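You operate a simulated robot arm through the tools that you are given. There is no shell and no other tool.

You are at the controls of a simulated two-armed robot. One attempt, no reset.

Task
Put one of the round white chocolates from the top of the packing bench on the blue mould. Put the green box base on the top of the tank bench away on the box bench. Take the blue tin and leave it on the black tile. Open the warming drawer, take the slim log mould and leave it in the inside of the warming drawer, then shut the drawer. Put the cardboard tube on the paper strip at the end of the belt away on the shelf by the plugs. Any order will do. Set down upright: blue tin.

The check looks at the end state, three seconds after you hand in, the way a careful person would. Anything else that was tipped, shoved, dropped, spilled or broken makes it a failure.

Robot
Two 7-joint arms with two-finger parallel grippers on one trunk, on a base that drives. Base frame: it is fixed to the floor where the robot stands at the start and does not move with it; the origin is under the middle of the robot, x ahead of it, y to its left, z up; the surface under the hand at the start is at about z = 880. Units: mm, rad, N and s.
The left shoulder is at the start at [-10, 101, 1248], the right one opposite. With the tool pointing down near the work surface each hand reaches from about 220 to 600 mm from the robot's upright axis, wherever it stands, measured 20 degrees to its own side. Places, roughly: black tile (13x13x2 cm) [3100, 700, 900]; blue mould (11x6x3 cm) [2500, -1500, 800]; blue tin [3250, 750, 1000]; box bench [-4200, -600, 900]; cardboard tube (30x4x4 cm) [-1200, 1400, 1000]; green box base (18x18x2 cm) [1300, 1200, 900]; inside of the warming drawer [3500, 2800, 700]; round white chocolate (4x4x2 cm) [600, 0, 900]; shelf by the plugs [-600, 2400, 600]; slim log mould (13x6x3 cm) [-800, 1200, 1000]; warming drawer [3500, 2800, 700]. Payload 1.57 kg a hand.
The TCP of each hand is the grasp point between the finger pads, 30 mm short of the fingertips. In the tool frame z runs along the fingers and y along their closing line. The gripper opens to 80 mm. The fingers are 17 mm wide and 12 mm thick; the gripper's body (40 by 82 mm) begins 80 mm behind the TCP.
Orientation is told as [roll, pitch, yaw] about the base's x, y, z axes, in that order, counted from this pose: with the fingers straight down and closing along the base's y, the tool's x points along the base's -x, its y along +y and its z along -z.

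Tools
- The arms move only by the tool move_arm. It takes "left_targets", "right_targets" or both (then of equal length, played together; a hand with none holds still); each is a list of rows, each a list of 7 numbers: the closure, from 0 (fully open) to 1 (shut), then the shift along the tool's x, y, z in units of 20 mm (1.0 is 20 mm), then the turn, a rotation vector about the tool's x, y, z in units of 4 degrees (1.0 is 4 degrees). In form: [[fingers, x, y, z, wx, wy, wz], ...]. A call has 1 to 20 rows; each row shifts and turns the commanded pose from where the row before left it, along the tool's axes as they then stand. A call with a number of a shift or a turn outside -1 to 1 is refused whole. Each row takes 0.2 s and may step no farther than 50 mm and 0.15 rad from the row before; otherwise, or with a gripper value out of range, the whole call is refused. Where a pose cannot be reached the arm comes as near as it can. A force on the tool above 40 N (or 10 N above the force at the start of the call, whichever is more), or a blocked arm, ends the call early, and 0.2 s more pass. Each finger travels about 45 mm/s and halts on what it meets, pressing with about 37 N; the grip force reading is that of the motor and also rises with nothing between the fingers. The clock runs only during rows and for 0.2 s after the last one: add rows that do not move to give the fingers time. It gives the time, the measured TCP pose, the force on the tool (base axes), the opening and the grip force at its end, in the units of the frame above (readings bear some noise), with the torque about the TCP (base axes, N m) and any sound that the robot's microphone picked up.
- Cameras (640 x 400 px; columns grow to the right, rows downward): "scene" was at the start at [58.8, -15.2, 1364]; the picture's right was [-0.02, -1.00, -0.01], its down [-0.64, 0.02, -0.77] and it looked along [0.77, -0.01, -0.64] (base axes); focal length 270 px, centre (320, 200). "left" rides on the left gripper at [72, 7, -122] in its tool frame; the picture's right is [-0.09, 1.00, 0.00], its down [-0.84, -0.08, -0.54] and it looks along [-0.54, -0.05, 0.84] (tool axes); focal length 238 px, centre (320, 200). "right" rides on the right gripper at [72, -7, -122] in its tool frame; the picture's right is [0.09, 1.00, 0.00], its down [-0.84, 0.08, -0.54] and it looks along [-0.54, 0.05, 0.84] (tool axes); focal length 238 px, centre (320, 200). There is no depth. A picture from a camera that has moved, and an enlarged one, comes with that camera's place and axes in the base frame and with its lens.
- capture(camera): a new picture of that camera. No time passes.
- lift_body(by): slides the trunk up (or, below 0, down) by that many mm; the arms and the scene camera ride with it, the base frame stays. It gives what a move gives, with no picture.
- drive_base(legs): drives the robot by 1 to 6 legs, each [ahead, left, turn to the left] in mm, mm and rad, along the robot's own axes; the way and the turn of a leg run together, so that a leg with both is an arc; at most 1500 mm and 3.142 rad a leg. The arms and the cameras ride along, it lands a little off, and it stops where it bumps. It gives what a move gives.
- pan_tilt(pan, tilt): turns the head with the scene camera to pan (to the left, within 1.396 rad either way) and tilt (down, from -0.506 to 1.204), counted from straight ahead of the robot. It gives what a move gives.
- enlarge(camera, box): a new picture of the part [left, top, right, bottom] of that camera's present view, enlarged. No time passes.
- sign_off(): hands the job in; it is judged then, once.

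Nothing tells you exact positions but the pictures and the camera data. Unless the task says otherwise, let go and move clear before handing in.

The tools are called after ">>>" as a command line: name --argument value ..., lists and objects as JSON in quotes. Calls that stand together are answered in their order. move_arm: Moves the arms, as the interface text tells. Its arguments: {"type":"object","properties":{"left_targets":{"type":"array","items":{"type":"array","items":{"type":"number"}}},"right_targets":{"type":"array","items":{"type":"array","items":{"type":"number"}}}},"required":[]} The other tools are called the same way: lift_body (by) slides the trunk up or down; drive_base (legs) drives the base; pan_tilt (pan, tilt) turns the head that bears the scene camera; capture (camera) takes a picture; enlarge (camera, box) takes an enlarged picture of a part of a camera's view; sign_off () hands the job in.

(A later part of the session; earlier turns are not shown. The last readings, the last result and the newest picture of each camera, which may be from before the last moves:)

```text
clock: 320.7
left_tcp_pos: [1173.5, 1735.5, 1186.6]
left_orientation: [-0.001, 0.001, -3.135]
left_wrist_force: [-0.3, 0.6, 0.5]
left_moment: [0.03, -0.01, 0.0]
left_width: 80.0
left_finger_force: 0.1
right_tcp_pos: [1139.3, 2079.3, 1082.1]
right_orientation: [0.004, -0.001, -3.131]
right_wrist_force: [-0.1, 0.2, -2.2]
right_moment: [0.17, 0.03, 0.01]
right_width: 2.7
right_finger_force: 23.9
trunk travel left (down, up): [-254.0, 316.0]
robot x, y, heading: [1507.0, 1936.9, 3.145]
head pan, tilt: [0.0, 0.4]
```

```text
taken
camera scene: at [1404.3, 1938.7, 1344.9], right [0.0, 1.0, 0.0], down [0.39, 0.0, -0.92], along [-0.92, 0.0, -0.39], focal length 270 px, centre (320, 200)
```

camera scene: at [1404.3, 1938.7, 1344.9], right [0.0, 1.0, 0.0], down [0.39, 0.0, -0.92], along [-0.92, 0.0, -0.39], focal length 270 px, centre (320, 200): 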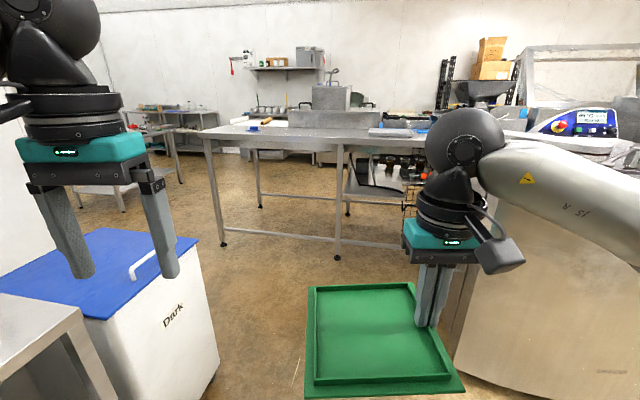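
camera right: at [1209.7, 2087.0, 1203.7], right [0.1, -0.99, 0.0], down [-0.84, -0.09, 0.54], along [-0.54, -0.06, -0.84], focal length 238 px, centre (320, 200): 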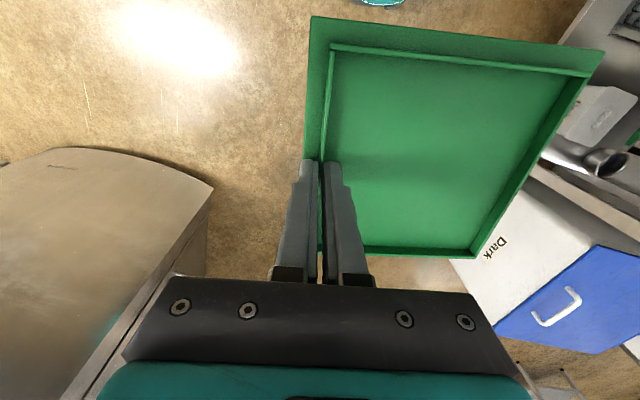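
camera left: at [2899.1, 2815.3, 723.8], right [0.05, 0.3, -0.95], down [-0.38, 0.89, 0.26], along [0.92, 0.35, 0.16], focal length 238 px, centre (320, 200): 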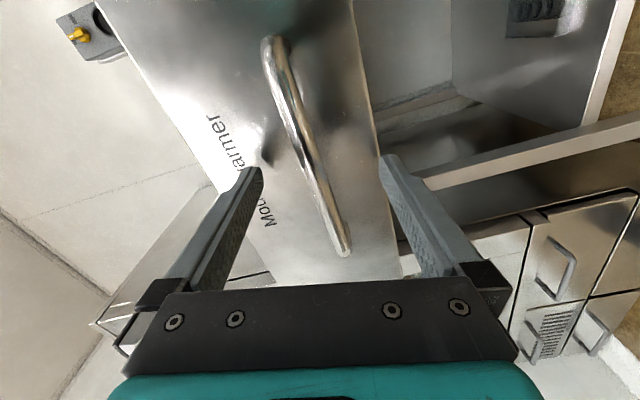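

The tray is steady. I'll pass through the gap keeping clear of the round tank, and turn toward the corridor.

>>> drive_base --legs '[[0, 120, 0], [1200, 0, 0], [0, 0, 1.57]]'

>>> capture --camera "scene"

>>> capture --camera "right"

```text
clock: 331.4
left_tcp_pos: [528.6, 1477.2, 1186.8]
left_orientation: [-0.001, 0.0, -1.579]
left_wrist_force: [-0.4, -0.5, -0.3]
left_moment: [-0.01, 0.0, 0.0]
left_width: 80.0
left_finger_force: 0.1
right_tcp_pos: [184.5, 1449.4, 1080.0]
right_orientation: [0.004, 0.001, -1.572]
right_wrist_force: [-0.1, 0.2, -2.2]
right_moment: [0.03, 0.19, 0.03]
right_width: 2.8
right_finger_force: 24.2
trunk travel left (down, up): [-254.0, 316.0]
robot x, y, heading: [329.0, 1818.4, -1.587]
head pan, tilt: [0.0, 0.4]
```

```text
taken
camera scene: at [325.1, 1714.9, 1345.0], right [-1.0, 0.01, 0.0], down [0.01, 0.39, -0.92], along [-0.01, -0.92, -0.39], focal length 270 px, centre (320, 200)
```

scene: 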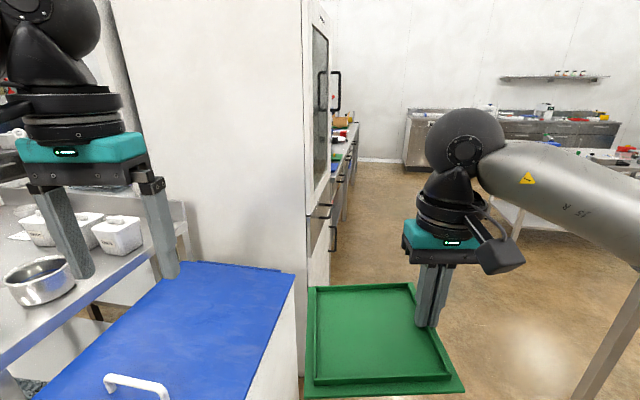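

```text
taken
camera right: at [175.9, 1520.1, 1203.7], right [1.0, 0.09, 0.0], down [0.07, -0.84, 0.54], along [0.05, -0.54, -0.84], focal length 238 px, centre (320, 200)
```

right: 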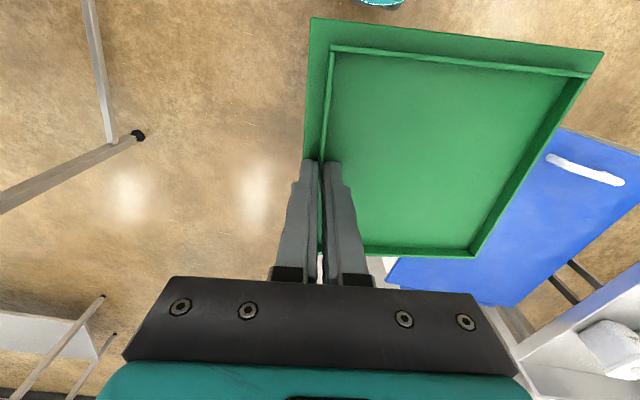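

The fridge is dead ahead; the corridor is to the right. I'll shift right, then drive down the corridor.

>>> drive_base --legs '[[0, -430, 0.015], [1350, 0, 0]]'

>>> pan_tilt --pan -0.6 --tilt 0.4

>>> capture --camera "scene"

>>> pan_tilt --pan -1.35 --tilt 0.4

>>> capture --camera "scene"

```text
clock: 338.4
left_tcp_pos: [86.3, 505.3, 1203.8]
left_orientation: [0.03, -0.029, -1.54]
left_wrist_force: [0.8, 0.7, -0.2]
left_moment: [-0.01, -0.01, 0.02]
left_width: 80.0
left_finger_force: 0.0
right_tcp_pos: [-250.5, 460.7, 1080.2]
right_orientation: [0.028, -0.011, -1.525]
right_wrist_force: [0.1, -0.3, -2.5]
right_moment: [-0.02, 0.14, 0.01]
right_width: 2.6
right_finger_force: 24.3
trunk travel left (down, up): [-254.0, 316.0]
robot x, y, heading: [-96.2, 823.9, -1.537]
head pan, tilt: [0.0, 0.4]
stopped in leg 2: the robot was blocked; the commanded pose is now the measured one
```

```text
clock: 339.4
left_tcp_pos: [86.3, 505.3, 1201.9]
left_orientation: [0.033, -0.03, -1.539]
left_wrist_force: [-0.8, 0.5, 0.1]
left_moment: [0.02, 0.03, 0.01]
left_width: 80.2
left_finger_force: 0.1
right_tcp_pos: [-250.3, 461.5, 1082.1]
right_orientation: [0.03, -0.015, -1.526]
right_wrist_force: [-0.2, 0.5, -1.5]
right_moment: [0.01, 0.16, 0.0]
right_width: 2.9
right_finger_force: 24.1
trunk travel left (down, up): [-254.0, 316.0]
robot x, y, heading: [-93.4, 821.0, -1.54]
head pan, tilt: [-0.6, 0.4]
```

```text
taken
camera scene: at [-182.0, 750.3, 1344.0], right [-0.84, 0.54, -0.03], down [0.24, 0.32, -0.92], along [-0.48, -0.78, -0.39], focal length 270 px, centre (320, 200)
```

scene: 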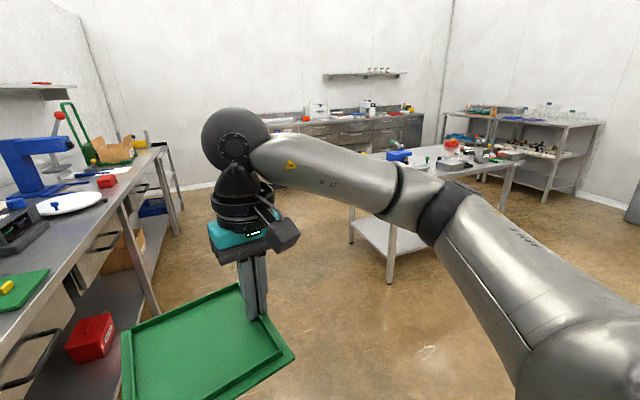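

```text
clock: 340.5
left_tcp_pos: [86.7, 505.2, 1201.8]
left_orientation: [0.031, -0.028, -1.538]
left_wrist_force: [0.0, 0.4, 0.7]
left_moment: [0.0, 0.03, -0.01]
left_width: 79.8
left_finger_force: 0.1
right_tcp_pos: [-249.9, 459.2, 1082.3]
right_orientation: [0.031, -0.014, -1.528]
right_wrist_force: [0.4, -1.4, -1.6]
right_moment: [0.03, 0.19, -0.03]
right_width: 2.7
right_finger_force: 23.8
trunk travel left (down, up): [-254.0, 316.0]
robot x, y, heading: [-92.5, 825.4, -1.54]
head pan, tilt: [-1.349, 0.4]
```

```text
taken
camera scene: at [-221.9, 804.7, 1342.2], right [-0.25, 0.97, -0.02], down [0.4, 0.09, -0.91], along [-0.88, -0.24, -0.41], focal length 270 px, centre (320, 200)
```

scene: 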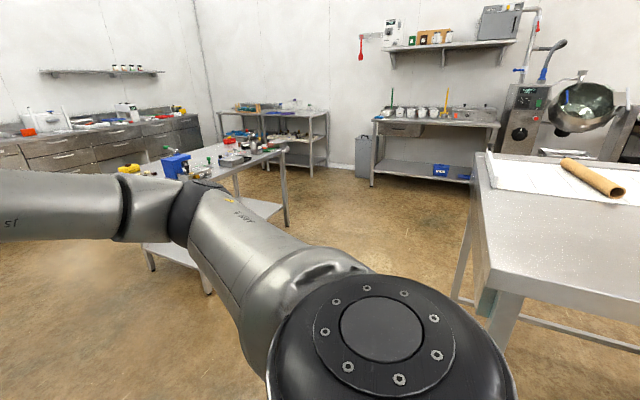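

The robot is blocked and leaning slightly, likely the left elbow on the fridge handle. I'll back up a little and look left.

>>> drive_base --legs '[[-120, 0, 0]]'

>>> pan_tilt --pan 1.0 --tilt 0.5

>>> capture --camera "scene"

>>> capture --camera "right"

```text
clock: 341.8
left_tcp_pos: [97.1, 602.2, 1191.8]
left_orientation: [0.02, -0.002, -1.548]
left_wrist_force: [0.5, -0.5, 0.5]
left_moment: [-0.01, 0.0, 0.01]
left_width: 80.3
left_finger_force: 0.1
right_tcp_pos: [-240.3, 560.6, 1077.1]
right_orientation: [0.017, 0.004, -1.526]
right_wrist_force: [-0.8, -0.1, -2.2]
right_moment: [0.0, 0.18, 0.01]
right_width: 2.4
right_finger_force: 23.7
trunk travel left (down, up): [-254.0, 316.0]
robot x, y, heading: [-96.2, 941.9, -1.536]
head pan, tilt: [-1.349, 0.4]
```

```text
clock: 343.9
left_tcp_pos: [95.6, 604.7, 1192.3]
left_orientation: [0.021, -0.004, -1.556]
left_wrist_force: [0.2, -0.4, -0.5]
left_moment: [0.01, 0.0, -0.02]
left_width: 80.1
left_finger_force: 0.1
right_tcp_pos: [-238.3, 562.1, 1079.2]
right_orientation: [0.017, 0.004, -1.526]
right_wrist_force: [0.6, -0.2, -2.1]
right_moment: [-0.01, 0.14, 0.04]
right_width: 2.8
right_finger_force: 24.0
trunk travel left (down, up): [-254.0, 316.0]
robot x, y, heading: [-100.3, 944.2, -1.542]
head pan, tilt: [1.0, 0.499]
```

```text
taken
camera scene: at [-37.4, 879.2, 1336.5], right [-0.51, -0.86, -0.01], down [-0.4, 0.25, -0.88], along [0.76, -0.45, -0.47], focal length 270 px, centre (320, 200)
```

scene: 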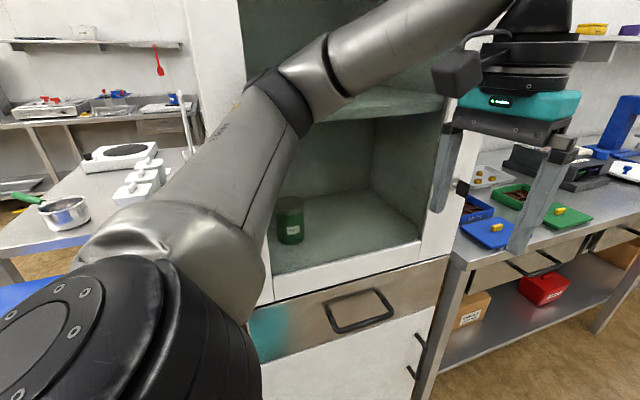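

```text
taken
camera right: at [-251.2, 632.6, 1200.7], right [0.99, 0.14, 0.02], down [0.11, -0.84, 0.54], along [0.09, -0.53, -0.84], focal length 238 px, centre (320, 200)
```

right: 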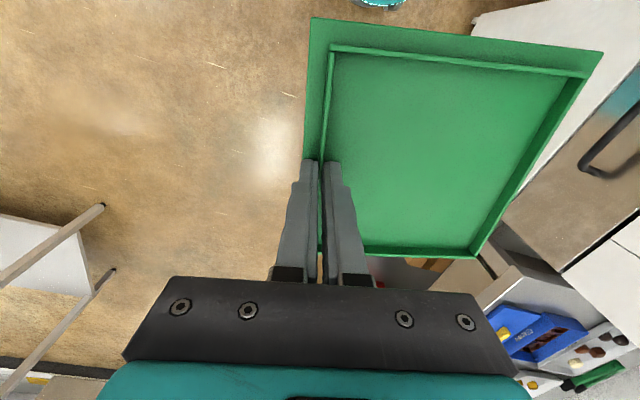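

The left arm is very near the cabinet front. I'll shift right, away from it, and check that the lean disappears.

>>> drive_base --legs '[[0, -150, -0.03]]'

>>> capture --camera "scene"

```text
clock: 345.3
left_tcp_pos: [-47.5, 599.4, 1190.3]
left_orientation: [0.005, -0.008, -1.577]
left_wrist_force: [0.0, 0.1, -0.6]
left_moment: [-0.01, -0.01, 0.0]
left_width: 80.2
left_finger_force: 0.0
right_tcp_pos: [-386.0, 566.8, 1080.4]
right_orientation: [0.001, 0.001, -1.558]
right_wrist_force: [-0.7, -0.6, -2.3]
right_moment: [0.06, 0.11, 0.02]
right_width: 2.5
right_finger_force: 24.0
trunk travel left (down, up): [-254.0, 316.0]
robot x, y, heading: [-246.2, 939.4, -1.572]
head pan, tilt: [1.0, 0.499]
```

```text
taken
camera scene: at [-172.6, 877.9, 1335.9], right [-0.54, -0.84, 0.0], down [-0.4, 0.26, -0.88], along [0.74, -0.47, -0.48], focal length 270 px, centre (320, 200)
```

scene: 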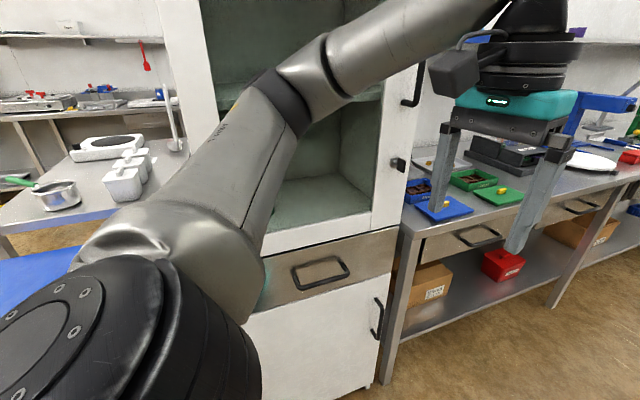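

Clear and upright again. I'll continue a bit further, turn west, and drive across toward the box bench at the far side.

>>> drive_base --legs '[[400, 0, 0], [0, 0, -1.57], [900, 0, 0]]'

>>> pan_tilt --pan 0 --tilt 0.4

>>> capture --camera "scene"

>>> capture --camera "right"

```text
clock: 355.9
left_tcp_pos: [-1479.3, 336.5, 1190.8]
left_orientation: [0.005, -0.007, 3.136]
left_wrist_force: [0.0, 1.2, -0.9]
left_moment: [-0.01, -0.01, -0.01]
left_width: 80.0
left_finger_force: 0.1
right_tcp_pos: [-1512.5, 675.7, 1079.6]
right_orientation: [0.0, 0.003, -3.129]
right_wrist_force: [-0.2, -0.4, -2.1]
right_moment: [0.15, -0.01, -0.03]
right_width: 2.8
right_finger_force: 24.0
trunk travel left (down, up): [-254.0, 316.0]
robot x, y, heading: [-1142.2, 536.1, -3.138]
head pan, tilt: [1.0, 0.499]
```

```text
clock: 357.2
left_tcp_pos: [-1477.4, 336.2, 1190.2]
left_orientation: [0.005, -0.008, 3.134]
left_wrist_force: [0.2, 0.6, 0.1]
left_moment: [0.0, 0.01, 0.03]
left_width: 79.9
left_finger_force: 0.0
right_tcp_pos: [-1511.6, 676.3, 1080.4]
right_orientation: [0.001, 0.001, -3.127]
right_wrist_force: [-0.1, -0.1, -2.7]
right_moment: [0.18, 0.01, -0.04]
right_width: 2.5
right_finger_force: 23.9
trunk travel left (down, up): [-254.0, 316.0]
robot x, y, heading: [-1141.6, 540.7, -3.14]
head pan, tilt: [0.0, 0.4]
```

```text
taken
camera scene: at [-1246.1, 535.0, 1345.0], right [0.0, 1.0, 0.0], down [0.39, 0.0, -0.92], along [-0.92, 0.0, -0.39], focal length 270 px, centre (320, 200)
```

scene: 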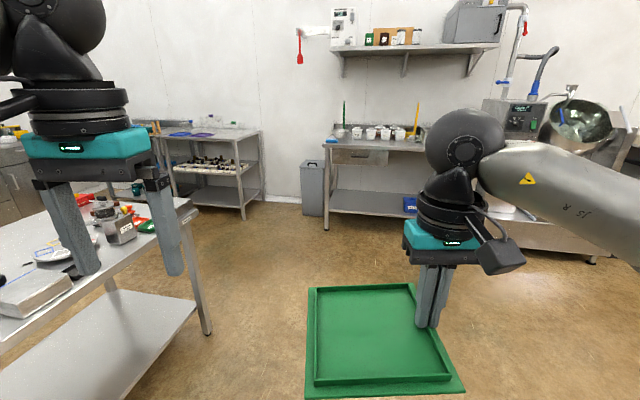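

```text
taken
camera right: at [-1440.9, 682.8, 1203.5], right [0.11, -0.99, 0.0], down [-0.84, -0.09, 0.54], along [-0.54, -0.06, -0.84], focal length 238 px, centre (320, 200)
```

right: 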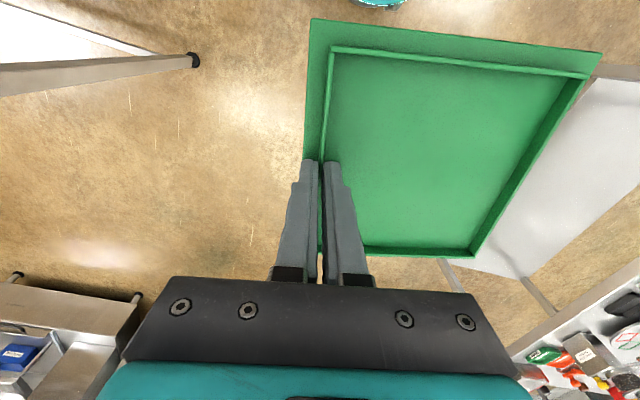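

The bench by the far wall on the left should be the box bench. I'll drive on west and look more closely.

>>> drive_base --legs '[[1300, 0, 0]]'

>>> pan_tilt --pan 0.5 --tilt 0.45

>>> capture --camera "scene"

>>> enlarge --camera "scene" --box '[200, 80, 440, 230]'

```text
clock: 363.7
left_tcp_pos: [-2774.8, 318.2, 1190.6]
left_orientation: [0.004, -0.009, -3.135]
left_wrist_force: [0.2, 0.9, 0.3]
left_moment: [-0.02, 0.03, 0.0]
left_width: 80.1
left_finger_force: 0.1
right_tcp_pos: [-2814.3, 656.7, 1080.7]
right_orientation: [0.001, 0.002, -3.111]
right_wrist_force: [0.1, -0.1, -2.5]
right_moment: [0.15, -0.01, 0.0]
right_width: 2.5
right_finger_force: 24.3
trunk travel left (down, up): [-254.0, 316.0]
robot x, y, heading: [-2440.0, 524.1, -3.126]
head pan, tilt: [0.0, 0.4]
```

```text
clock: 364.6
left_tcp_pos: [-2774.1, 319.6, 1189.8]
left_orientation: [0.004, -0.009, -3.135]
left_wrist_force: [0.2, 0.3, 0.1]
left_moment: [0.0, -0.01, 0.01]
left_width: 79.9
left_finger_force: 0.0
right_tcp_pos: [-2813.5, 658.3, 1081.3]
right_orientation: [0.002, 0.001, -3.112]
right_wrist_force: [0.3, 0.4, -3.0]
right_moment: [0.14, 0.0, -0.01]
right_width: 2.8
right_finger_force: 24.4
trunk travel left (down, up): [-254.0, 316.0]
robot x, y, heading: [-2437.7, 524.8, -3.125]
head pan, tilt: [0.499, 0.45]
```

```text
taken
camera scene: at [-2533.6, 477.6, 1340.3], right [-0.49, 0.87, 0.0], down [0.38, 0.21, -0.9], along [-0.78, -0.44, -0.44], focal length 270 px, centre (320, 200)
```

scene: 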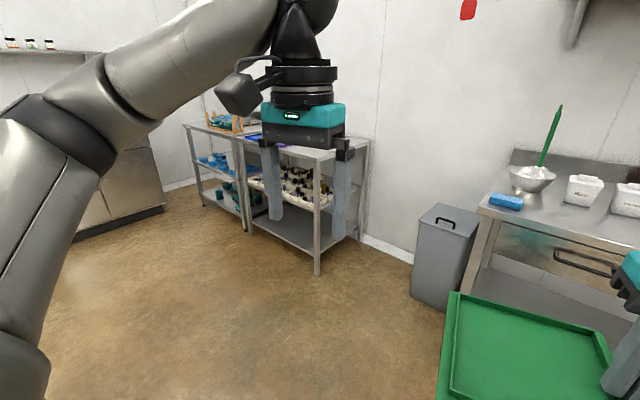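

```text
2.67 times, centred on (320, 155) of scene
camera zoom: at [-2533.6, 477.6, 1340.3], right [-0.49, 0.87, 0.0], down [0.38, 0.21, -0.9], along [-0.78, -0.44, -0.44], focal length 720 px, centre (320, 320)
```

zoom: 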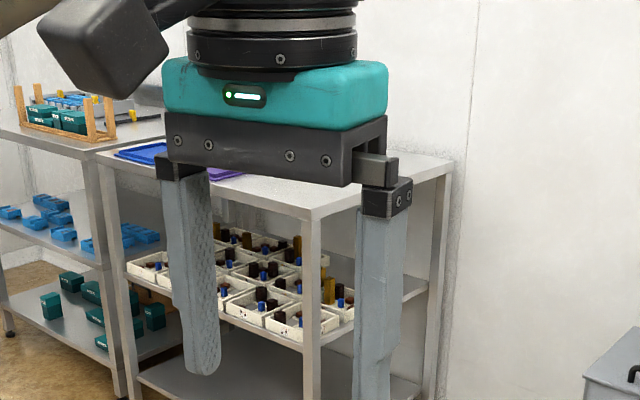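

Two benches stand at the far wall; the nearer one (with flat blue and purple pieces on top) matches the box bench location. I'll square up and approach it.

>>> drive_base --legs '[[0, 0, -0.21], [550, 0, 0], [0, 1150, 0]]'

>>> pan_tilt --pan 0 --tilt 0.6

>>> capture --camera "scene"

>>> capture --camera "right"

```text
clock: 373.9
left_tcp_pos: [-3566.5, -608.3, 1190.7]
left_orientation: [0.005, -0.009, 2.952]
left_wrist_force: [0.0, -0.1, 0.4]
left_moment: [0.02, 0.03, 0.0]
left_width: 79.9
left_finger_force: 0.1
right_tcp_pos: [-3537.5, -268.8, 1081.4]
right_orientation: [0.003, 0.002, 2.973]
right_wrist_force: [-0.3, 0.0, -2.8]
right_moment: [0.14, 0.01, -0.01]
right_width: 2.6
right_finger_force: 23.8
trunk travel left (down, up): [-254.0, 316.0]
robot x, y, heading: [-3196.5, -475.4, 2.962]
head pan, tilt: [0.499, 0.45]
```

```text
clock: 374.9
left_tcp_pos: [-3565.9, -608.1, 1191.1]
left_orientation: [0.005, -0.01, 2.953]
left_wrist_force: [-0.8, -0.3, 0.6]
left_moment: [0.0, 0.0, -0.01]
left_width: 80.0
left_finger_force: 0.0
right_tcp_pos: [-3537.0, -268.3, 1081.4]
right_orientation: [0.001, 0.002, 2.973]
right_wrist_force: [0.2, -0.1, -3.1]
right_moment: [0.17, -0.06, 0.03]
right_width: 2.6
right_finger_force: 23.7
trunk travel left (down, up): [-254.0, 316.0]
robot x, y, heading: [-3197.6, -474.8, 2.959]
head pan, tilt: [0.0, 0.6]
```

```text
taken
camera scene: at [-3297.2, -455.7, 1326.8], right [0.18, 0.98, 0.0], down [0.56, -0.1, -0.83], along [-0.81, 0.15, -0.56], focal length 270 px, centre (320, 200)
```

scene: 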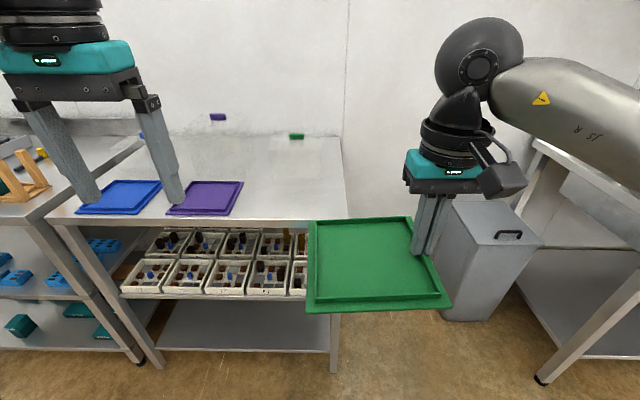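

```text
taken
camera right: at [-3465.8, -273.7, 1203.4], right [-0.08, -1.0, 0.0], down [-0.84, 0.07, 0.54], along [-0.54, 0.04, -0.84], focal length 238 px, centre (320, 200)
```

right: 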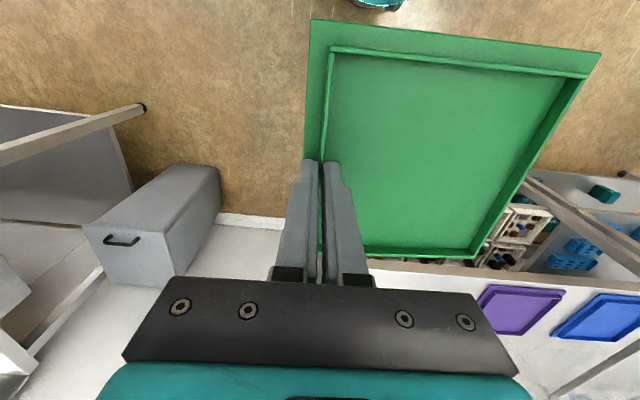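

The bench has blue and purple bases in a row with matching tags on the wall, and a free place under the green tag at the right. I'll move in to set the green base there.

>>> drive_base --legs '[[0, 160, 0], [320, 0, 0]]'

>>> pan_tilt --pan -0.15 --tilt 0.8

>>> capture --camera "scene"

>>> capture --camera "right"

>>> capture --camera "left"

```text
clock: 378.0
left_tcp_pos: [-3910.4, -708.8, 1190.8]
left_orientation: [0.006, -0.009, 2.951]
left_wrist_force: [-0.1, 0.6, -0.4]
left_moment: [-0.02, -0.03, -0.02]
left_width: 79.9
left_finger_force: 0.0
right_tcp_pos: [-3880.4, -368.5, 1081.7]
right_orientation: [0.001, 0.002, 2.973]
right_wrist_force: [-0.2, -0.2, -1.7]
right_moment: [0.19, -0.03, 0.01]
right_width: 3.0
right_finger_force: 24.1
trunk travel left (down, up): [-254.0, 316.0]
robot x, y, heading: [-3545.7, -573.6, 2.956]
head pan, tilt: [0.0, 0.6]
```

```text
clock: 378.8
left_tcp_pos: [-3908.5, -708.4, 1190.3]
left_orientation: [0.006, -0.009, 2.949]
left_wrist_force: [-0.2, 0.5, -0.1]
left_moment: [0.02, 0.02, 0.0]
left_width: 80.2
left_finger_force: 0.0
right_tcp_pos: [-3880.9, -368.9, 1080.4]
right_orientation: [0.002, 0.002, 2.973]
right_wrist_force: [-0.9, 0.5, -2.7]
right_moment: [0.13, -0.06, -0.03]
right_width: 2.6
right_finger_force: 23.8
trunk travel left (down, up): [-254.0, 316.0]
robot x, y, heading: [-3543.1, -574.8, 2.961]
head pan, tilt: [-0.15, 0.799]
```

```text
taken
camera scene: at [-3630.5, -546.3, 1309.9], right [0.33, 0.95, 0.0], down [0.68, -0.23, -0.7], along [-0.66, 0.23, -0.72], focal length 270 px, centre (320, 200)
```

scene: 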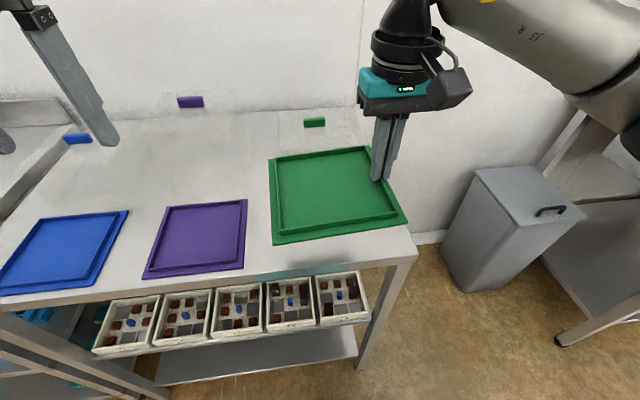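

```text
taken
camera right: at [-3809.6, -374.6, 1203.4], right [-0.08, -1.0, 0.0], down [-0.84, 0.07, 0.54], along [-0.54, 0.04, -0.84], focal length 238 px, centre (320, 200)
```

right: 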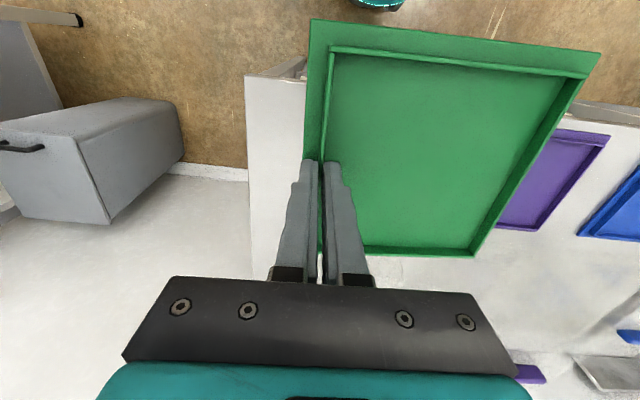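

```text
taken
camera left: at [-3837.5, -727.8, 1311.3], right [-0.28, -0.96, 0.01], down [-0.8, 0.24, 0.55], along [-0.53, 0.15, -0.84], focal length 238 px, centre (320, 200)
```

left: 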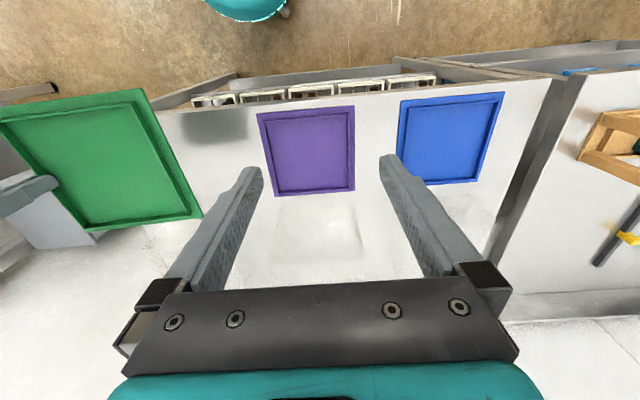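

Bench top is at z≈883 and the free spot centre is about [-3947, -417]. I'll move the tray over it and lower most of the way.

>>> move_arm --right_targets '[[1, -0.7, -0.15, 0.2, 0, 0, 0], [1, -0.7, -0.15, 0.5, 0, 0, 0], [1, -0.7, -0.15, 0.7, 0, 0, 0], [1, -0.7, -0.15, 0.7, 0, 0, 0], [1, -0.7, -0.15, 0.7, 0, 0, 0], [1, 0, 0, 0.8, 0, 0, 0], [1, 0, 0, 0.8, 0, 0, 0], [1, 0, 0, 0.8, 0, 0, 0], [1, 0, 0, 0.8, 0, 0, 0], [1, 0, 0, 0.5, 0, 0, 0], [1, 0, 0, 0, 0, 0, 0]]'

>>> capture --camera "right"

>>> capture --camera "scene"

```text
clock: 381.2
left_tcp_pos: [-3909.3, -708.5, 1190.2]
left_orientation: [0.006, -0.008, 2.95]
left_wrist_force: [0.4, 0.0, 0.4]
left_moment: [-0.02, -0.05, -0.01]
left_width: 80.1
left_finger_force: 0.0
right_tcp_pos: [-3946.4, -341.8, 950.7]
right_orientation: [0.001, 0.003, 2.973]
right_wrist_force: [-0.1, 0.6, -2.8]
right_moment: [0.15, -0.04, -0.01]
right_width: 2.9
right_finger_force: 23.5
trunk travel left (down, up): [-254.0, 316.0]
robot x, y, heading: [-3543.1, -570.4, 2.966]
head pan, tilt: [-0.15, 0.799]
```

```text
taken
camera right: at [-3875.6, -348.3, 1073.0], right [-0.08, -1.0, 0.0], down [-0.84, 0.07, 0.54], along [-0.54, 0.04, -0.84], focal length 238 px, centre (320, 200)
```

right: 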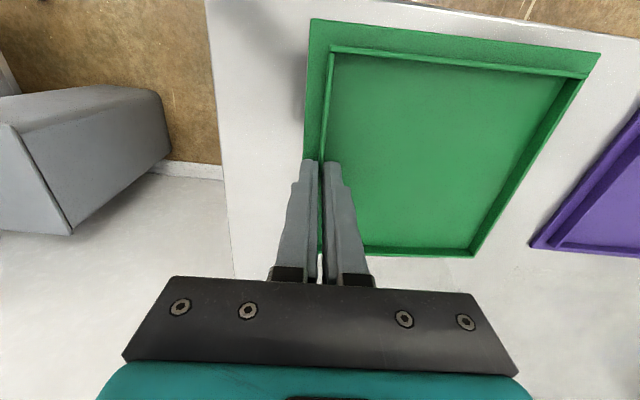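

```text
taken
camera scene: at [-3630.4, -546.3, 1309.9], right [0.33, 0.95, 0.0], down [0.68, -0.23, -0.7], along [-0.66, 0.23, -0.72], focal length 270 px, centre (320, 200)
```

scene: 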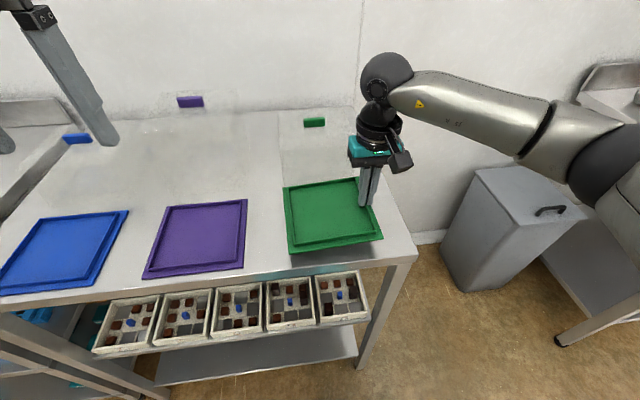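

>>> move_arm --right_targets '[[1, 0, 0, 0.4, 0, 0, 0], [1, 0, 0, 0.4, 0, 0, 0], [1, 0, 0, 0.3, 0, 0, 0], [1, 0, 0, 0, 0, 0, 0]]'

>>> move_arm --right_targets '[[1, 0, 0, 0.12, 0, 0, 0], [1, 0, 0, 0.12, 0, 0, 0], [1, 0, 0, 0, 0, 0, 0]]'

>>> move_arm --right_targets '[[1, 0, 0, 0.12, 0, 0, 0], [1, 0, 0, 0.12, 0, 0, 0], [1, 0, 0, 0, 0, 0, 0]]'

```text
clock: 382.2
left_tcp_pos: [-3909.5, -707.6, 1188.9]
left_orientation: [0.005, -0.008, 2.949]
left_wrist_force: [0.3, 0.6, -0.6]
left_moment: [-0.01, 0.0, 0.01]
left_width: 80.0
left_finger_force: 0.0
right_tcp_pos: [-3946.6, -343.5, 929.4]
right_orientation: [0.003, 0.003, 2.973]
right_wrist_force: [0.3, -0.5, -2.1]
right_moment: [0.14, -0.06, 0.02]
right_width: 2.5
right_finger_force: 23.7
trunk travel left (down, up): [-254.0, 316.0]
robot x, y, heading: [-3545.4, -573.2, 2.965]
head pan, tilt: [-0.15, 0.799]
```

```text
clock: 383.0
left_tcp_pos: [-3910.3, -707.1, 1191.4]
left_orientation: [0.005, -0.009, 2.949]
left_wrist_force: [-0.3, -0.4, 0.2]
left_moment: [0.0, -0.01, 0.03]
left_width: 80.1
left_finger_force: 0.1
right_tcp_pos: [-3947.0, -342.5, 923.6]
right_orientation: [0.0, 0.002, 2.971]
right_wrist_force: [0.9, 1.1, -1.9]
right_moment: [0.12, 0.02, -0.01]
right_width: 2.5
right_finger_force: 23.6
trunk travel left (down, up): [-254.0, 316.0]
robot x, y, heading: [-3539.7, -573.4, 2.961]
head pan, tilt: [-0.15, 0.799]
```

```text
clock: 383.8
left_tcp_pos: [-3910.2, -708.4, 1190.1]
left_orientation: [0.005, -0.008, 2.95]
left_wrist_force: [0.5, 0.4, -0.8]
left_moment: [0.0, 0.03, -0.03]
left_width: 80.1
left_finger_force: 0.0
right_tcp_pos: [-3946.3, -343.1, 920.2]
right_orientation: [0.002, 0.003, 2.972]
right_wrist_force: [0.2, -0.5, -1.8]
right_moment: [0.07, 0.07, -0.02]
right_width: 2.8
right_finger_force: 23.9
trunk travel left (down, up): [-254.0, 316.0]
robot x, y, heading: [-3544.1, -576.8, 2.961]
head pan, tilt: [-0.15, 0.799]
```

The moment is dropping as the far edge begins to touch. I'll continue a little more.

>>> move_arm --right_targets '[[1, 0, 0, 0.1, 0, 0, 0], [1, 0, 0, 0.1, 0, 0, 0], [1, 0, 0, 0, 0, 0, 0]]'

>>> enlarge --camera "scene" --box '[260, 160, 420, 280]'

```text
clock: 384.6
left_tcp_pos: [-3908.1, -708.9, 1191.4]
left_orientation: [0.005, -0.011, 2.949]
left_wrist_force: [-0.7, 0.1, -0.4]
left_moment: [-0.04, 0.05, 0.02]
left_width: 79.9
left_finger_force: 0.0
right_tcp_pos: [-3947.8, -343.2, 917.3]
right_orientation: [0.004, -0.004, 2.974]
right_wrist_force: [0.4, 1.6, 20.0]
right_moment: [-0.03, -0.4, 0.0]
right_width: 2.6
right_finger_force: 24.5
trunk travel left (down, up): [-254.0, 316.0]
robot x, y, heading: [-3539.3, -572.3, 2.96]
head pan, tilt: [-0.15, 0.799]
```

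```text
3.33 times, centred on (340, 220) of scene
camera zoom: at [-3629.1, -546.8, 1310.2], right [0.33, 0.95, 0.0], down [0.68, -0.23, -0.7], along [-0.66, 0.23, -0.72], focal length 900 px, centre (253, 133)
```

zoom: 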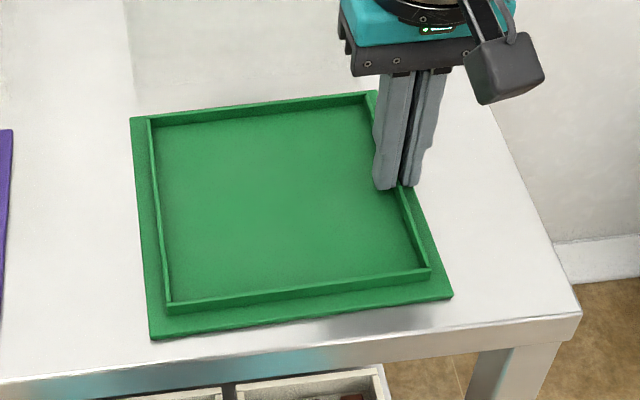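

The base is flat on the bench. I'll ease off, open the fingers and rise.

>>> move_arm --right_targets '[[1, 0, 0, -0.05, 0, 0, 0], [0.9, 0, 0, 0, 0, 0, 0], [0.75, 0, 0, 0, 0, 0, 0], [0.65, 0, 0, 0, 0, 0, 0], [0.65, 0, 0, 0, 0, 0, 0], [0.65, 0, 0, -0.3, 0, 0, 0], [0.65, 0, 0, -0.6, 0, 0, 0], [0.65, 0, 0, -1, 0, 0, 0], [0.65, 0, 0, -1, 0, 0, 0], [0.65, 0, 0, -1, 0, 0, 0], [0.65, 0, 0, -1, 0, 0, 0], [0.5, 0, 0, -1, 0, 0, 0], [0.3, 0.5, 0, -1, 0, 0, 0], [0.1, 0.8, 0, -1, 0, 0, 0], [0, 0.8, 0, -0.5, 0, 0, 0]]'

>>> capture --camera "scene"

>>> capture --camera "right"

```text
clock: 387.8
left_tcp_pos: [-3909.4, -708.5, 1190.4]
left_orientation: [0.005, -0.008, 2.951]
left_wrist_force: [0.3, 0.2, -0.5]
left_moment: [0.0, 0.0, 0.01]
left_width: 80.1
left_finger_force: 0.2
right_tcp_pos: [-3905.1, -348.5, 1084.4]
right_orientation: [0.003, 0.003, 2.972]
right_wrist_force: [-0.1, 0.3, -0.2]
right_moment: [0.0, 0.01, 0.0]
right_width: 79.8
right_finger_force: 0.0
trunk travel left (down, up): [-254.0, 316.0]
robot x, y, heading: [-3543.7, -573.4, 2.96]
head pan, tilt: [-0.15, 0.799]
```

```text
taken
camera scene: at [-3630.1, -546.3, 1309.9], right [0.33, 0.95, 0.0], down [0.68, -0.23, -0.7], along [-0.66, 0.23, -0.72], focal length 270 px, centre (320, 200)
```

scene: 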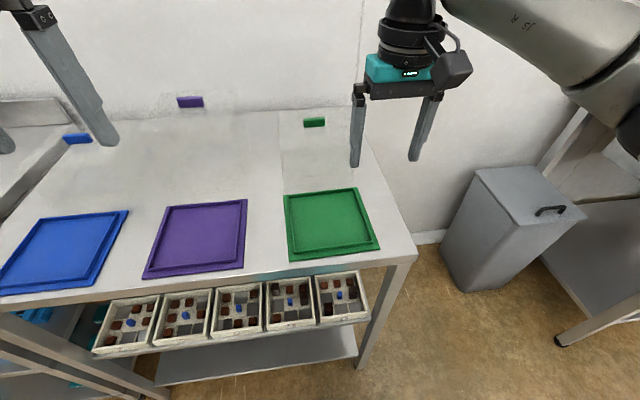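

```text
taken
camera right: at [-3833.9, -354.8, 1207.4], right [-0.08, -1.0, 0.0], down [-0.84, 0.07, 0.54], along [-0.54, 0.04, -0.84], focal length 238 px, centre (320, 200)
```

right: 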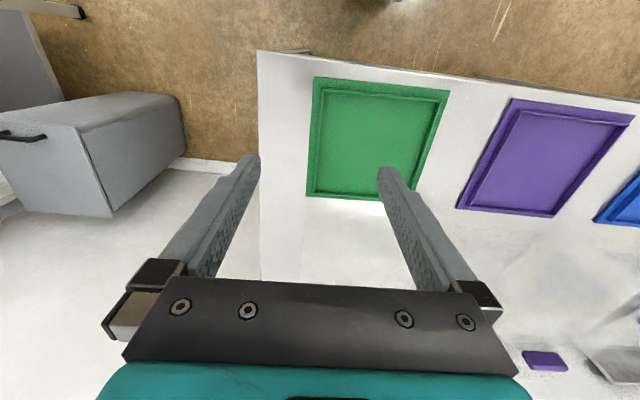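

The green base sits neatly in the row on the box bench. Now for the cardboard tube: I'll back off and return to the end of the belt bench.

>>> drive_base --legs '[[-550, 0, 0], [0, -1200, 0], [0, 0, -1.6]]'

>>> pan_tilt --pan -0.9 --tilt 0.4

>>> capture --camera "scene"

```text
clock: 400.5
left_tcp_pos: [-2890.0, 862.8, 1190.3]
left_orientation: [0.006, -0.009, 1.327]
left_wrist_force: [-0.1, 0.2, 0.1]
left_moment: [-0.03, -0.01, 0.03]
left_width: 79.9
left_finger_force: 0.1
right_tcp_pos: [-2531.4, 840.4, 1085.5]
right_orientation: [0.003, 0.002, 1.348]
right_wrist_force: [1.1, -0.1, -0.6]
right_moment: [0.03, 0.0, -0.01]
right_width: 80.2
right_finger_force: 0.0
trunk travel left (down, up): [-254.0, 316.0]
robot x, y, heading: [-2775.5, 489.6, 1.337]
head pan, tilt: [-0.15, 0.799]
```

```text
clock: 401.6
left_tcp_pos: [-2890.2, 862.3, 1191.2]
left_orientation: [0.006, -0.009, 1.326]
left_wrist_force: [0.9, 0.2, -0.1]
left_moment: [-0.01, -0.01, 0.0]
left_width: 79.8
left_finger_force: 0.0
right_tcp_pos: [-2530.9, 840.8, 1085.3]
right_orientation: [0.002, 0.001, 1.35]
right_wrist_force: [0.3, -0.1, -0.4]
right_moment: [0.0, -0.02, 0.03]
right_width: 80.3
right_finger_force: 0.1
trunk travel left (down, up): [-254.0, 316.0]
robot x, y, heading: [-2778.1, 491.2, 1.341]
head pan, tilt: [-0.901, 0.4]
```

```text
taken
camera scene: at [-2691.9, 537.6, 1345.0], right [0.42, -0.91, 0.0], down [-0.35, -0.16, -0.92], along [0.83, 0.39, -0.39], focal length 270 px, centre (320, 200)
```

scene: 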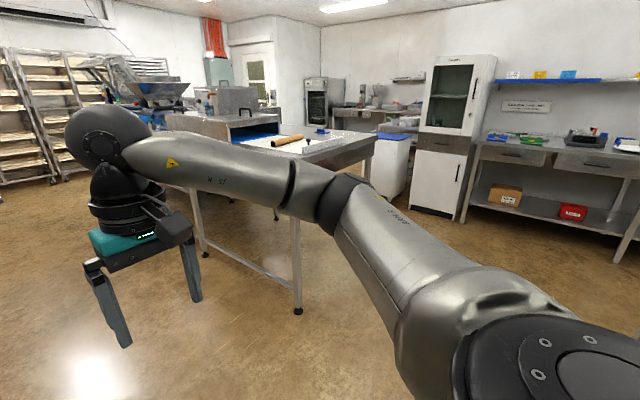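

The tube is visible on the near end of the belt bench. I'll drive across to face it.

>>> drive_base --legs '[[200, 0, 0.02], [0, -1400, 0]]'

>>> pan_tilt --pan 0 --tilt 0.5

>>> capture --camera "scene"

```text
clock: 409.8
left_tcp_pos: [-1488.9, 762.9, 1191.7]
left_orientation: [0.006, -0.009, 1.344]
left_wrist_force: [-0.3, 0.9, 0.5]
left_moment: [-0.04, -0.02, 0.03]
left_width: 80.0
left_finger_force: 0.2
right_tcp_pos: [-1130.4, 746.4, 1084.6]
right_orientation: [0.001, 0.003, 1.366]
right_wrist_force: [0.2, -0.2, -0.2]
right_moment: [0.01, 0.01, 0.02]
right_width: 80.0
right_finger_force: 0.0
trunk travel left (down, up): [-254.0, 316.0]
robot x, y, heading: [-1367.0, 392.0, 1.358]
head pan, tilt: [-0.901, 0.4]
```

```text
clock: 411.0
left_tcp_pos: [-1488.5, 763.3, 1190.1]
left_orientation: [0.006, -0.01, 1.345]
left_wrist_force: [-0.1, 0.7, -0.2]
left_moment: [-0.05, -0.02, 0.01]
left_width: 80.1
left_finger_force: 0.1
right_tcp_pos: [-1130.2, 746.7, 1085.8]
right_orientation: [0.001, 0.001, 1.368]
right_wrist_force: [0.1, 0.3, -0.3]
right_moment: [0.03, -0.03, 0.0]
right_width: 80.1
right_finger_force: 0.1
trunk travel left (down, up): [-254.0, 316.0]
robot x, y, heading: [-1368.4, 390.8, 1.355]
head pan, tilt: [0.0, 0.499]
```

```text
taken
camera scene: at [-1349.1, 488.8, 1335.9], right [0.98, -0.22, 0.0], down [-0.1, -0.47, -0.88], along [0.19, 0.86, -0.48], focal length 270 px, centre (320, 200)
```

scene: 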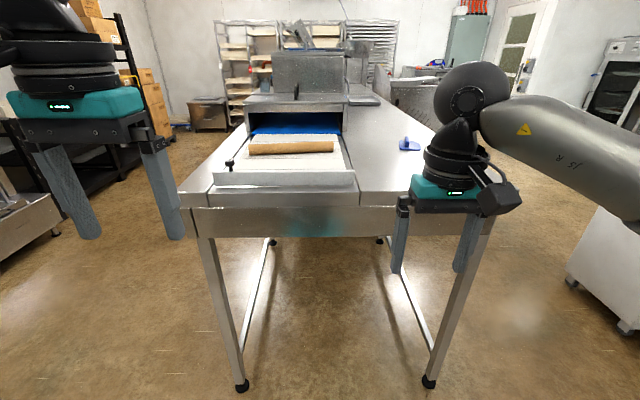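

>>> enlarge --camera "scene" --box '[200, 100, 400, 220]'

```text
3.20 times, centred on (300, 160) of scene
camera zoom: at [-1349.1, 488.8, 1335.9], right [0.98, -0.22, 0.0], down [-0.1, -0.47, -0.88], along [0.19, 0.86, -0.48], focal length 864 px, centre (384, 328)
```

zoom: 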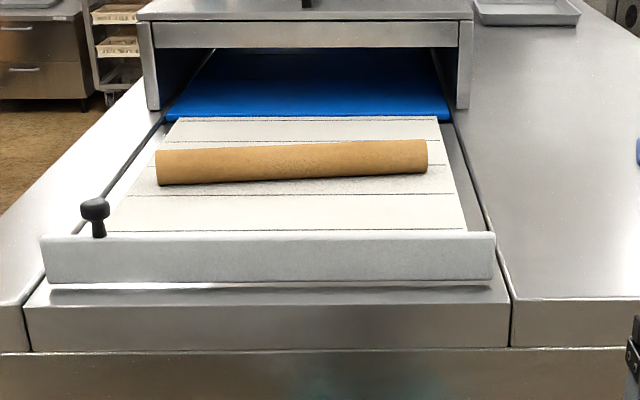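

The tube lies across the paper strip in front of the belt tunnel. I'll raise the trunk and drive up to the bench end.

>>> lift_body --by 90

>>> drive_base --legs '[[470, 0, 0]]'

>>> pan_tilt --pan 0.15 --tilt 0.75

>>> capture --camera "scene"

>>> capture --camera "left"

```text
clock: 412.2
left_tcp_pos: [-1489.7, 763.2, 1280.1]
left_orientation: [0.005, -0.009, 1.344]
left_wrist_force: [0.1, -0.3, 0.0]
left_moment: [0.0, -0.02, 0.0]
left_width: 79.9
left_finger_force: 0.0
right_tcp_pos: [-1130.0, 746.8, 1173.4]
right_orientation: [0.004, 0.001, 1.368]
right_wrist_force: [-0.4, -0.7, 0.1]
right_moment: [0.01, -0.03, 0.02]
right_width: 80.0
right_finger_force: 0.1
trunk travel left (down, up): [-344.0, 226.0]
robot x, y, heading: [-1371.2, 393.0, 1.358]
head pan, tilt: [0.0, 0.499]
```

```text
clock: 415.0
left_tcp_pos: [-1386.5, 1212.7, 1280.1]
left_orientation: [0.007, -0.01, 1.336]
left_wrist_force: [-0.6, 0.0, 0.4]
left_moment: [-0.01, -0.02, -0.02]
left_width: 79.9
left_finger_force: 0.1
right_tcp_pos: [-1027.2, 1192.6, 1173.5]
right_orientation: [0.001, 0.001, 1.36]
right_wrist_force: [-0.3, -0.7, 0.1]
right_moment: [0.01, 0.01, 0.04]
right_width: 80.0
right_finger_force: 0.0
trunk travel left (down, up): [-344.0, 226.0]
robot x, y, heading: [-1267.2, 839.2, 1.35]
head pan, tilt: [0.0, 0.499]
```

```text
clock: 415.8
left_tcp_pos: [-1386.3, 1212.3, 1281.5]
left_orientation: [0.006, -0.009, 1.336]
left_wrist_force: [0.0, 0.0, 0.1]
left_moment: [-0.02, 0.02, 0.0]
left_width: 80.1
left_finger_force: 0.0
right_tcp_pos: [-1027.2, 1193.2, 1174.5]
right_orientation: [0.0, 0.001, 1.362]
right_wrist_force: [-0.4, 0.6, 0.8]
right_moment: [0.01, 0.01, 0.01]
right_width: 80.0
right_finger_force: 0.1
trunk travel left (down, up): [-344.0, 226.0]
robot x, y, heading: [-1264.4, 839.2, 1.351]
head pan, tilt: [0.15, 0.75]
```

```text
taken
camera scene: at [-1262.0, 930.7, 1403.9], right [1.0, -0.07, 0.0], down [-0.05, -0.68, -0.73], along [0.05, 0.73, -0.68], focal length 270 px, centre (320, 200)
```

scene: 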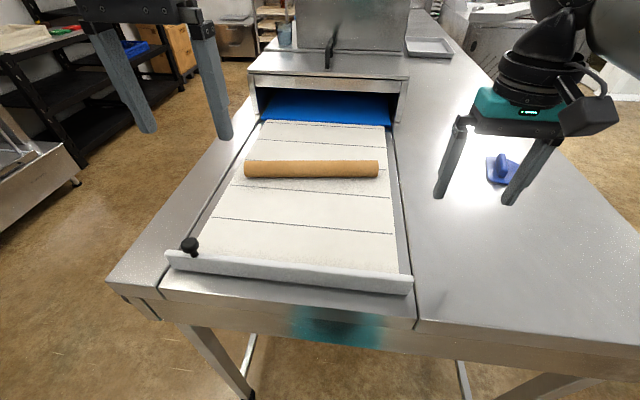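

```text
taken
camera left: at [-1407.5, 1142.6, 1401.3], right [-0.95, 0.32, 0.01], down [0.27, 0.79, 0.55], along [0.17, 0.52, -0.84], focal length 238 px, centre (320, 200)
```

left: 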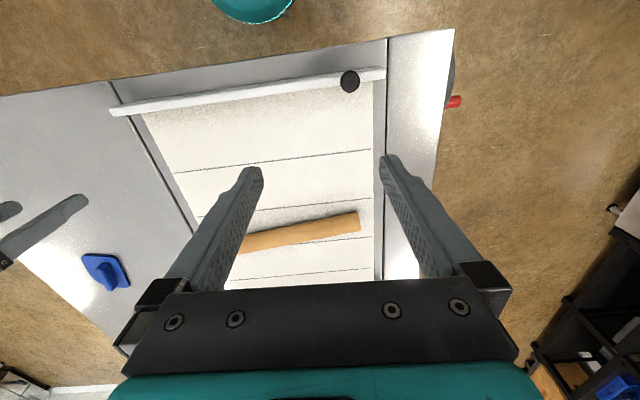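

The tube centre is at about [-1248, 1435, 1033], its axis 4° off x. I'll drive in 80 mm and rotate the left hand so the fingers close across the tube.

>>> drive_base --legs '[[80, 0, 0]]'

>>> move_arm --left_targets '[[0, 0, 0, 0, 0, 0, 1], [0, 0, 0, 0, 0, 0, 1], [0, 0, 0, 0, 0, 0, 1], [0, 0, 0, 0, 0, 0, 1], [0, 0, 0, 0, 0, 0, 1], [0, 0, 0, 0, 0, 0, 1], [0, 0, 0, 0, 0, 0, 1], [0, 0, 0, 0, 0, 0, 1], [0, 0, 0, 0, 0, 0, 1], [0, 0, 0, 0, 0, 0, 1], [0, 0, 0, 0, 0, 0, 1], [0, 0, 0, 0, 0, 0, 1], [0, 0, 0, 0, 0, 0, 1], [0, 0, 0, 0, 0, 0, 1], [0, 0, 0, 0, 0, 0, 1], [0, 0, 0, 0, 0, 0, 1], [0, 0, 0, 0, 0, 0, 1], [0, 0, 0, 0, 0, 0, 1], [0, 0, 0, 0, 0, 0, 1], [0, 0, 0, 0, 0, 0, 1]]'

>>> capture --camera "scene"

```text
clock: 416.8
left_tcp_pos: [-1368.1, 1289.8, 1280.6]
left_orientation: [0.005, -0.009, 1.336]
left_wrist_force: [-1.0, 0.5, -0.4]
left_moment: [-0.03, 0.0, 0.0]
left_width: 80.0
left_finger_force: 0.0
right_tcp_pos: [-1008.8, 1271.3, 1173.8]
right_orientation: [0.001, 0.001, 1.357]
right_wrist_force: [0.0, 0.5, -0.6]
right_moment: [0.02, 0.04, -0.02]
right_width: 79.9
right_finger_force: 0.1
trunk travel left (down, up): [-344.0, 226.0]
robot x, y, heading: [-1253.1, 913.0, 1.343]
head pan, tilt: [0.15, 0.75]
```

```text
clock: 421.0
left_tcp_pos: [-1368.1, 1289.0, 1280.7]
left_orientation: [0.01, 0.002, -0.062]
left_wrist_force: [0.4, 0.4, -0.8]
left_moment: [-0.01, -0.01, 0.0]
left_width: 79.9
left_finger_force: 0.1
right_tcp_pos: [-1008.6, 1268.2, 1174.8]
right_orientation: [0.0, 0.002, 1.358]
right_wrist_force: [0.3, 0.7, 0.1]
right_moment: [0.03, 0.02, 0.03]
right_width: 80.2
right_finger_force: 0.1
trunk travel left (down, up): [-344.0, 226.0]
robot x, y, heading: [-1252.4, 913.9, 1.348]
head pan, tilt: [0.15, 0.75]
```

```text
taken
camera scene: at [-1244.3, 1008.4, 1403.9], right [1.0, -0.07, 0.0], down [-0.05, -0.68, -0.73], along [0.05, 0.73, -0.68], focal length 270 px, centre (320, 200)
```

scene: 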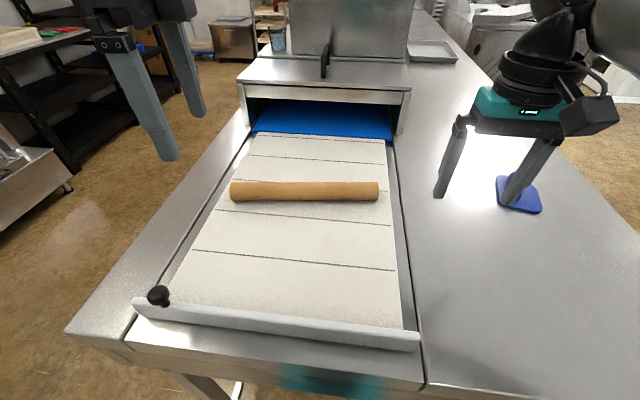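

The hand turned well. I'll move it over the tube's middle.

>>> move_arm --left_targets '[[0, -0.7, 0.963, 0.7, 0, 0, 0], [0, -0.7, 0.963, 0.9, 0, 0, 0], [0, -0.7, 0.963, 0.9, 0, 0, 0], [0, -0.7, 0.963, 0.9, 0, 0, 0], [0, -0.7, 0.963, 0.9, 0, 0, 0], [0, -0.7, 0.963, 0.9, 0, 0, 0], [0, -0.7, 0.963, 0.9, 0, 0, 0], [0, -0.68, 0.963, 0.9, 0, 0, 0], [0, 0, 0, 0, 0, 0, 0]]'

>>> capture --camera "left"

>>> capture --camera "scene"

```text
clock: 423.0
left_tcp_pos: [-1248.0, 1437.9, 1141.6]
left_orientation: [0.012, 0.003, -0.06]
left_wrist_force: [0.2, 0.2, 0.5]
left_moment: [0.05, 0.02, -0.02]
left_width: 80.0
left_finger_force: 0.0
right_tcp_pos: [-1009.9, 1270.4, 1174.9]
right_orientation: [0.001, 0.002, 1.358]
right_wrist_force: [-0.5, -0.5, -0.4]
right_moment: [0.0, 0.01, 0.0]
right_width: 80.3
right_finger_force: 0.0
trunk travel left (down, up): [-344.0, 226.0]
robot x, y, heading: [-1246.9, 913.4, 1.35]
head pan, tilt: [0.15, 0.75]
```

```text
taken
camera left: at [-1317.6, 1448.0, 1263.1], right [0.15, 0.99, 0.01], down [0.83, -0.13, 0.54], along [0.53, -0.07, -0.84], focal length 238 px, centre (320, 200)
```

left: 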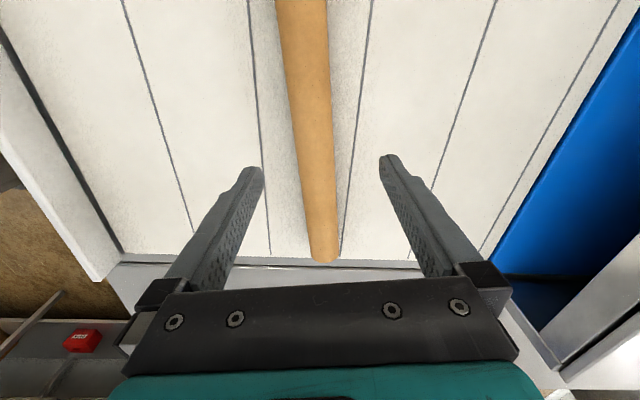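

```text
taken
camera scene: at [-1244.6, 1008.2, 1403.9], right [1.0, -0.07, 0.0], down [-0.05, -0.68, -0.73], along [0.05, 0.73, -0.68], focal length 270 px, centre (320, 200)
```

scene: 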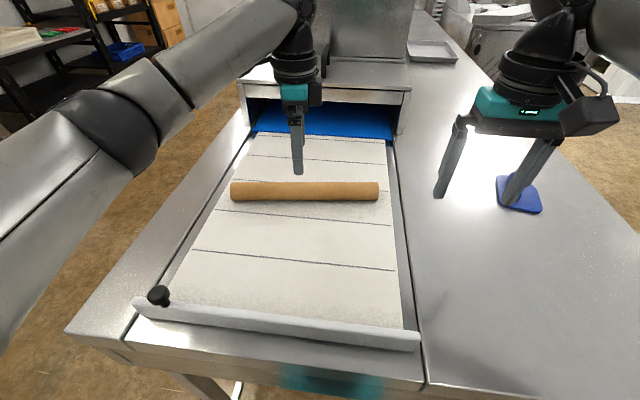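

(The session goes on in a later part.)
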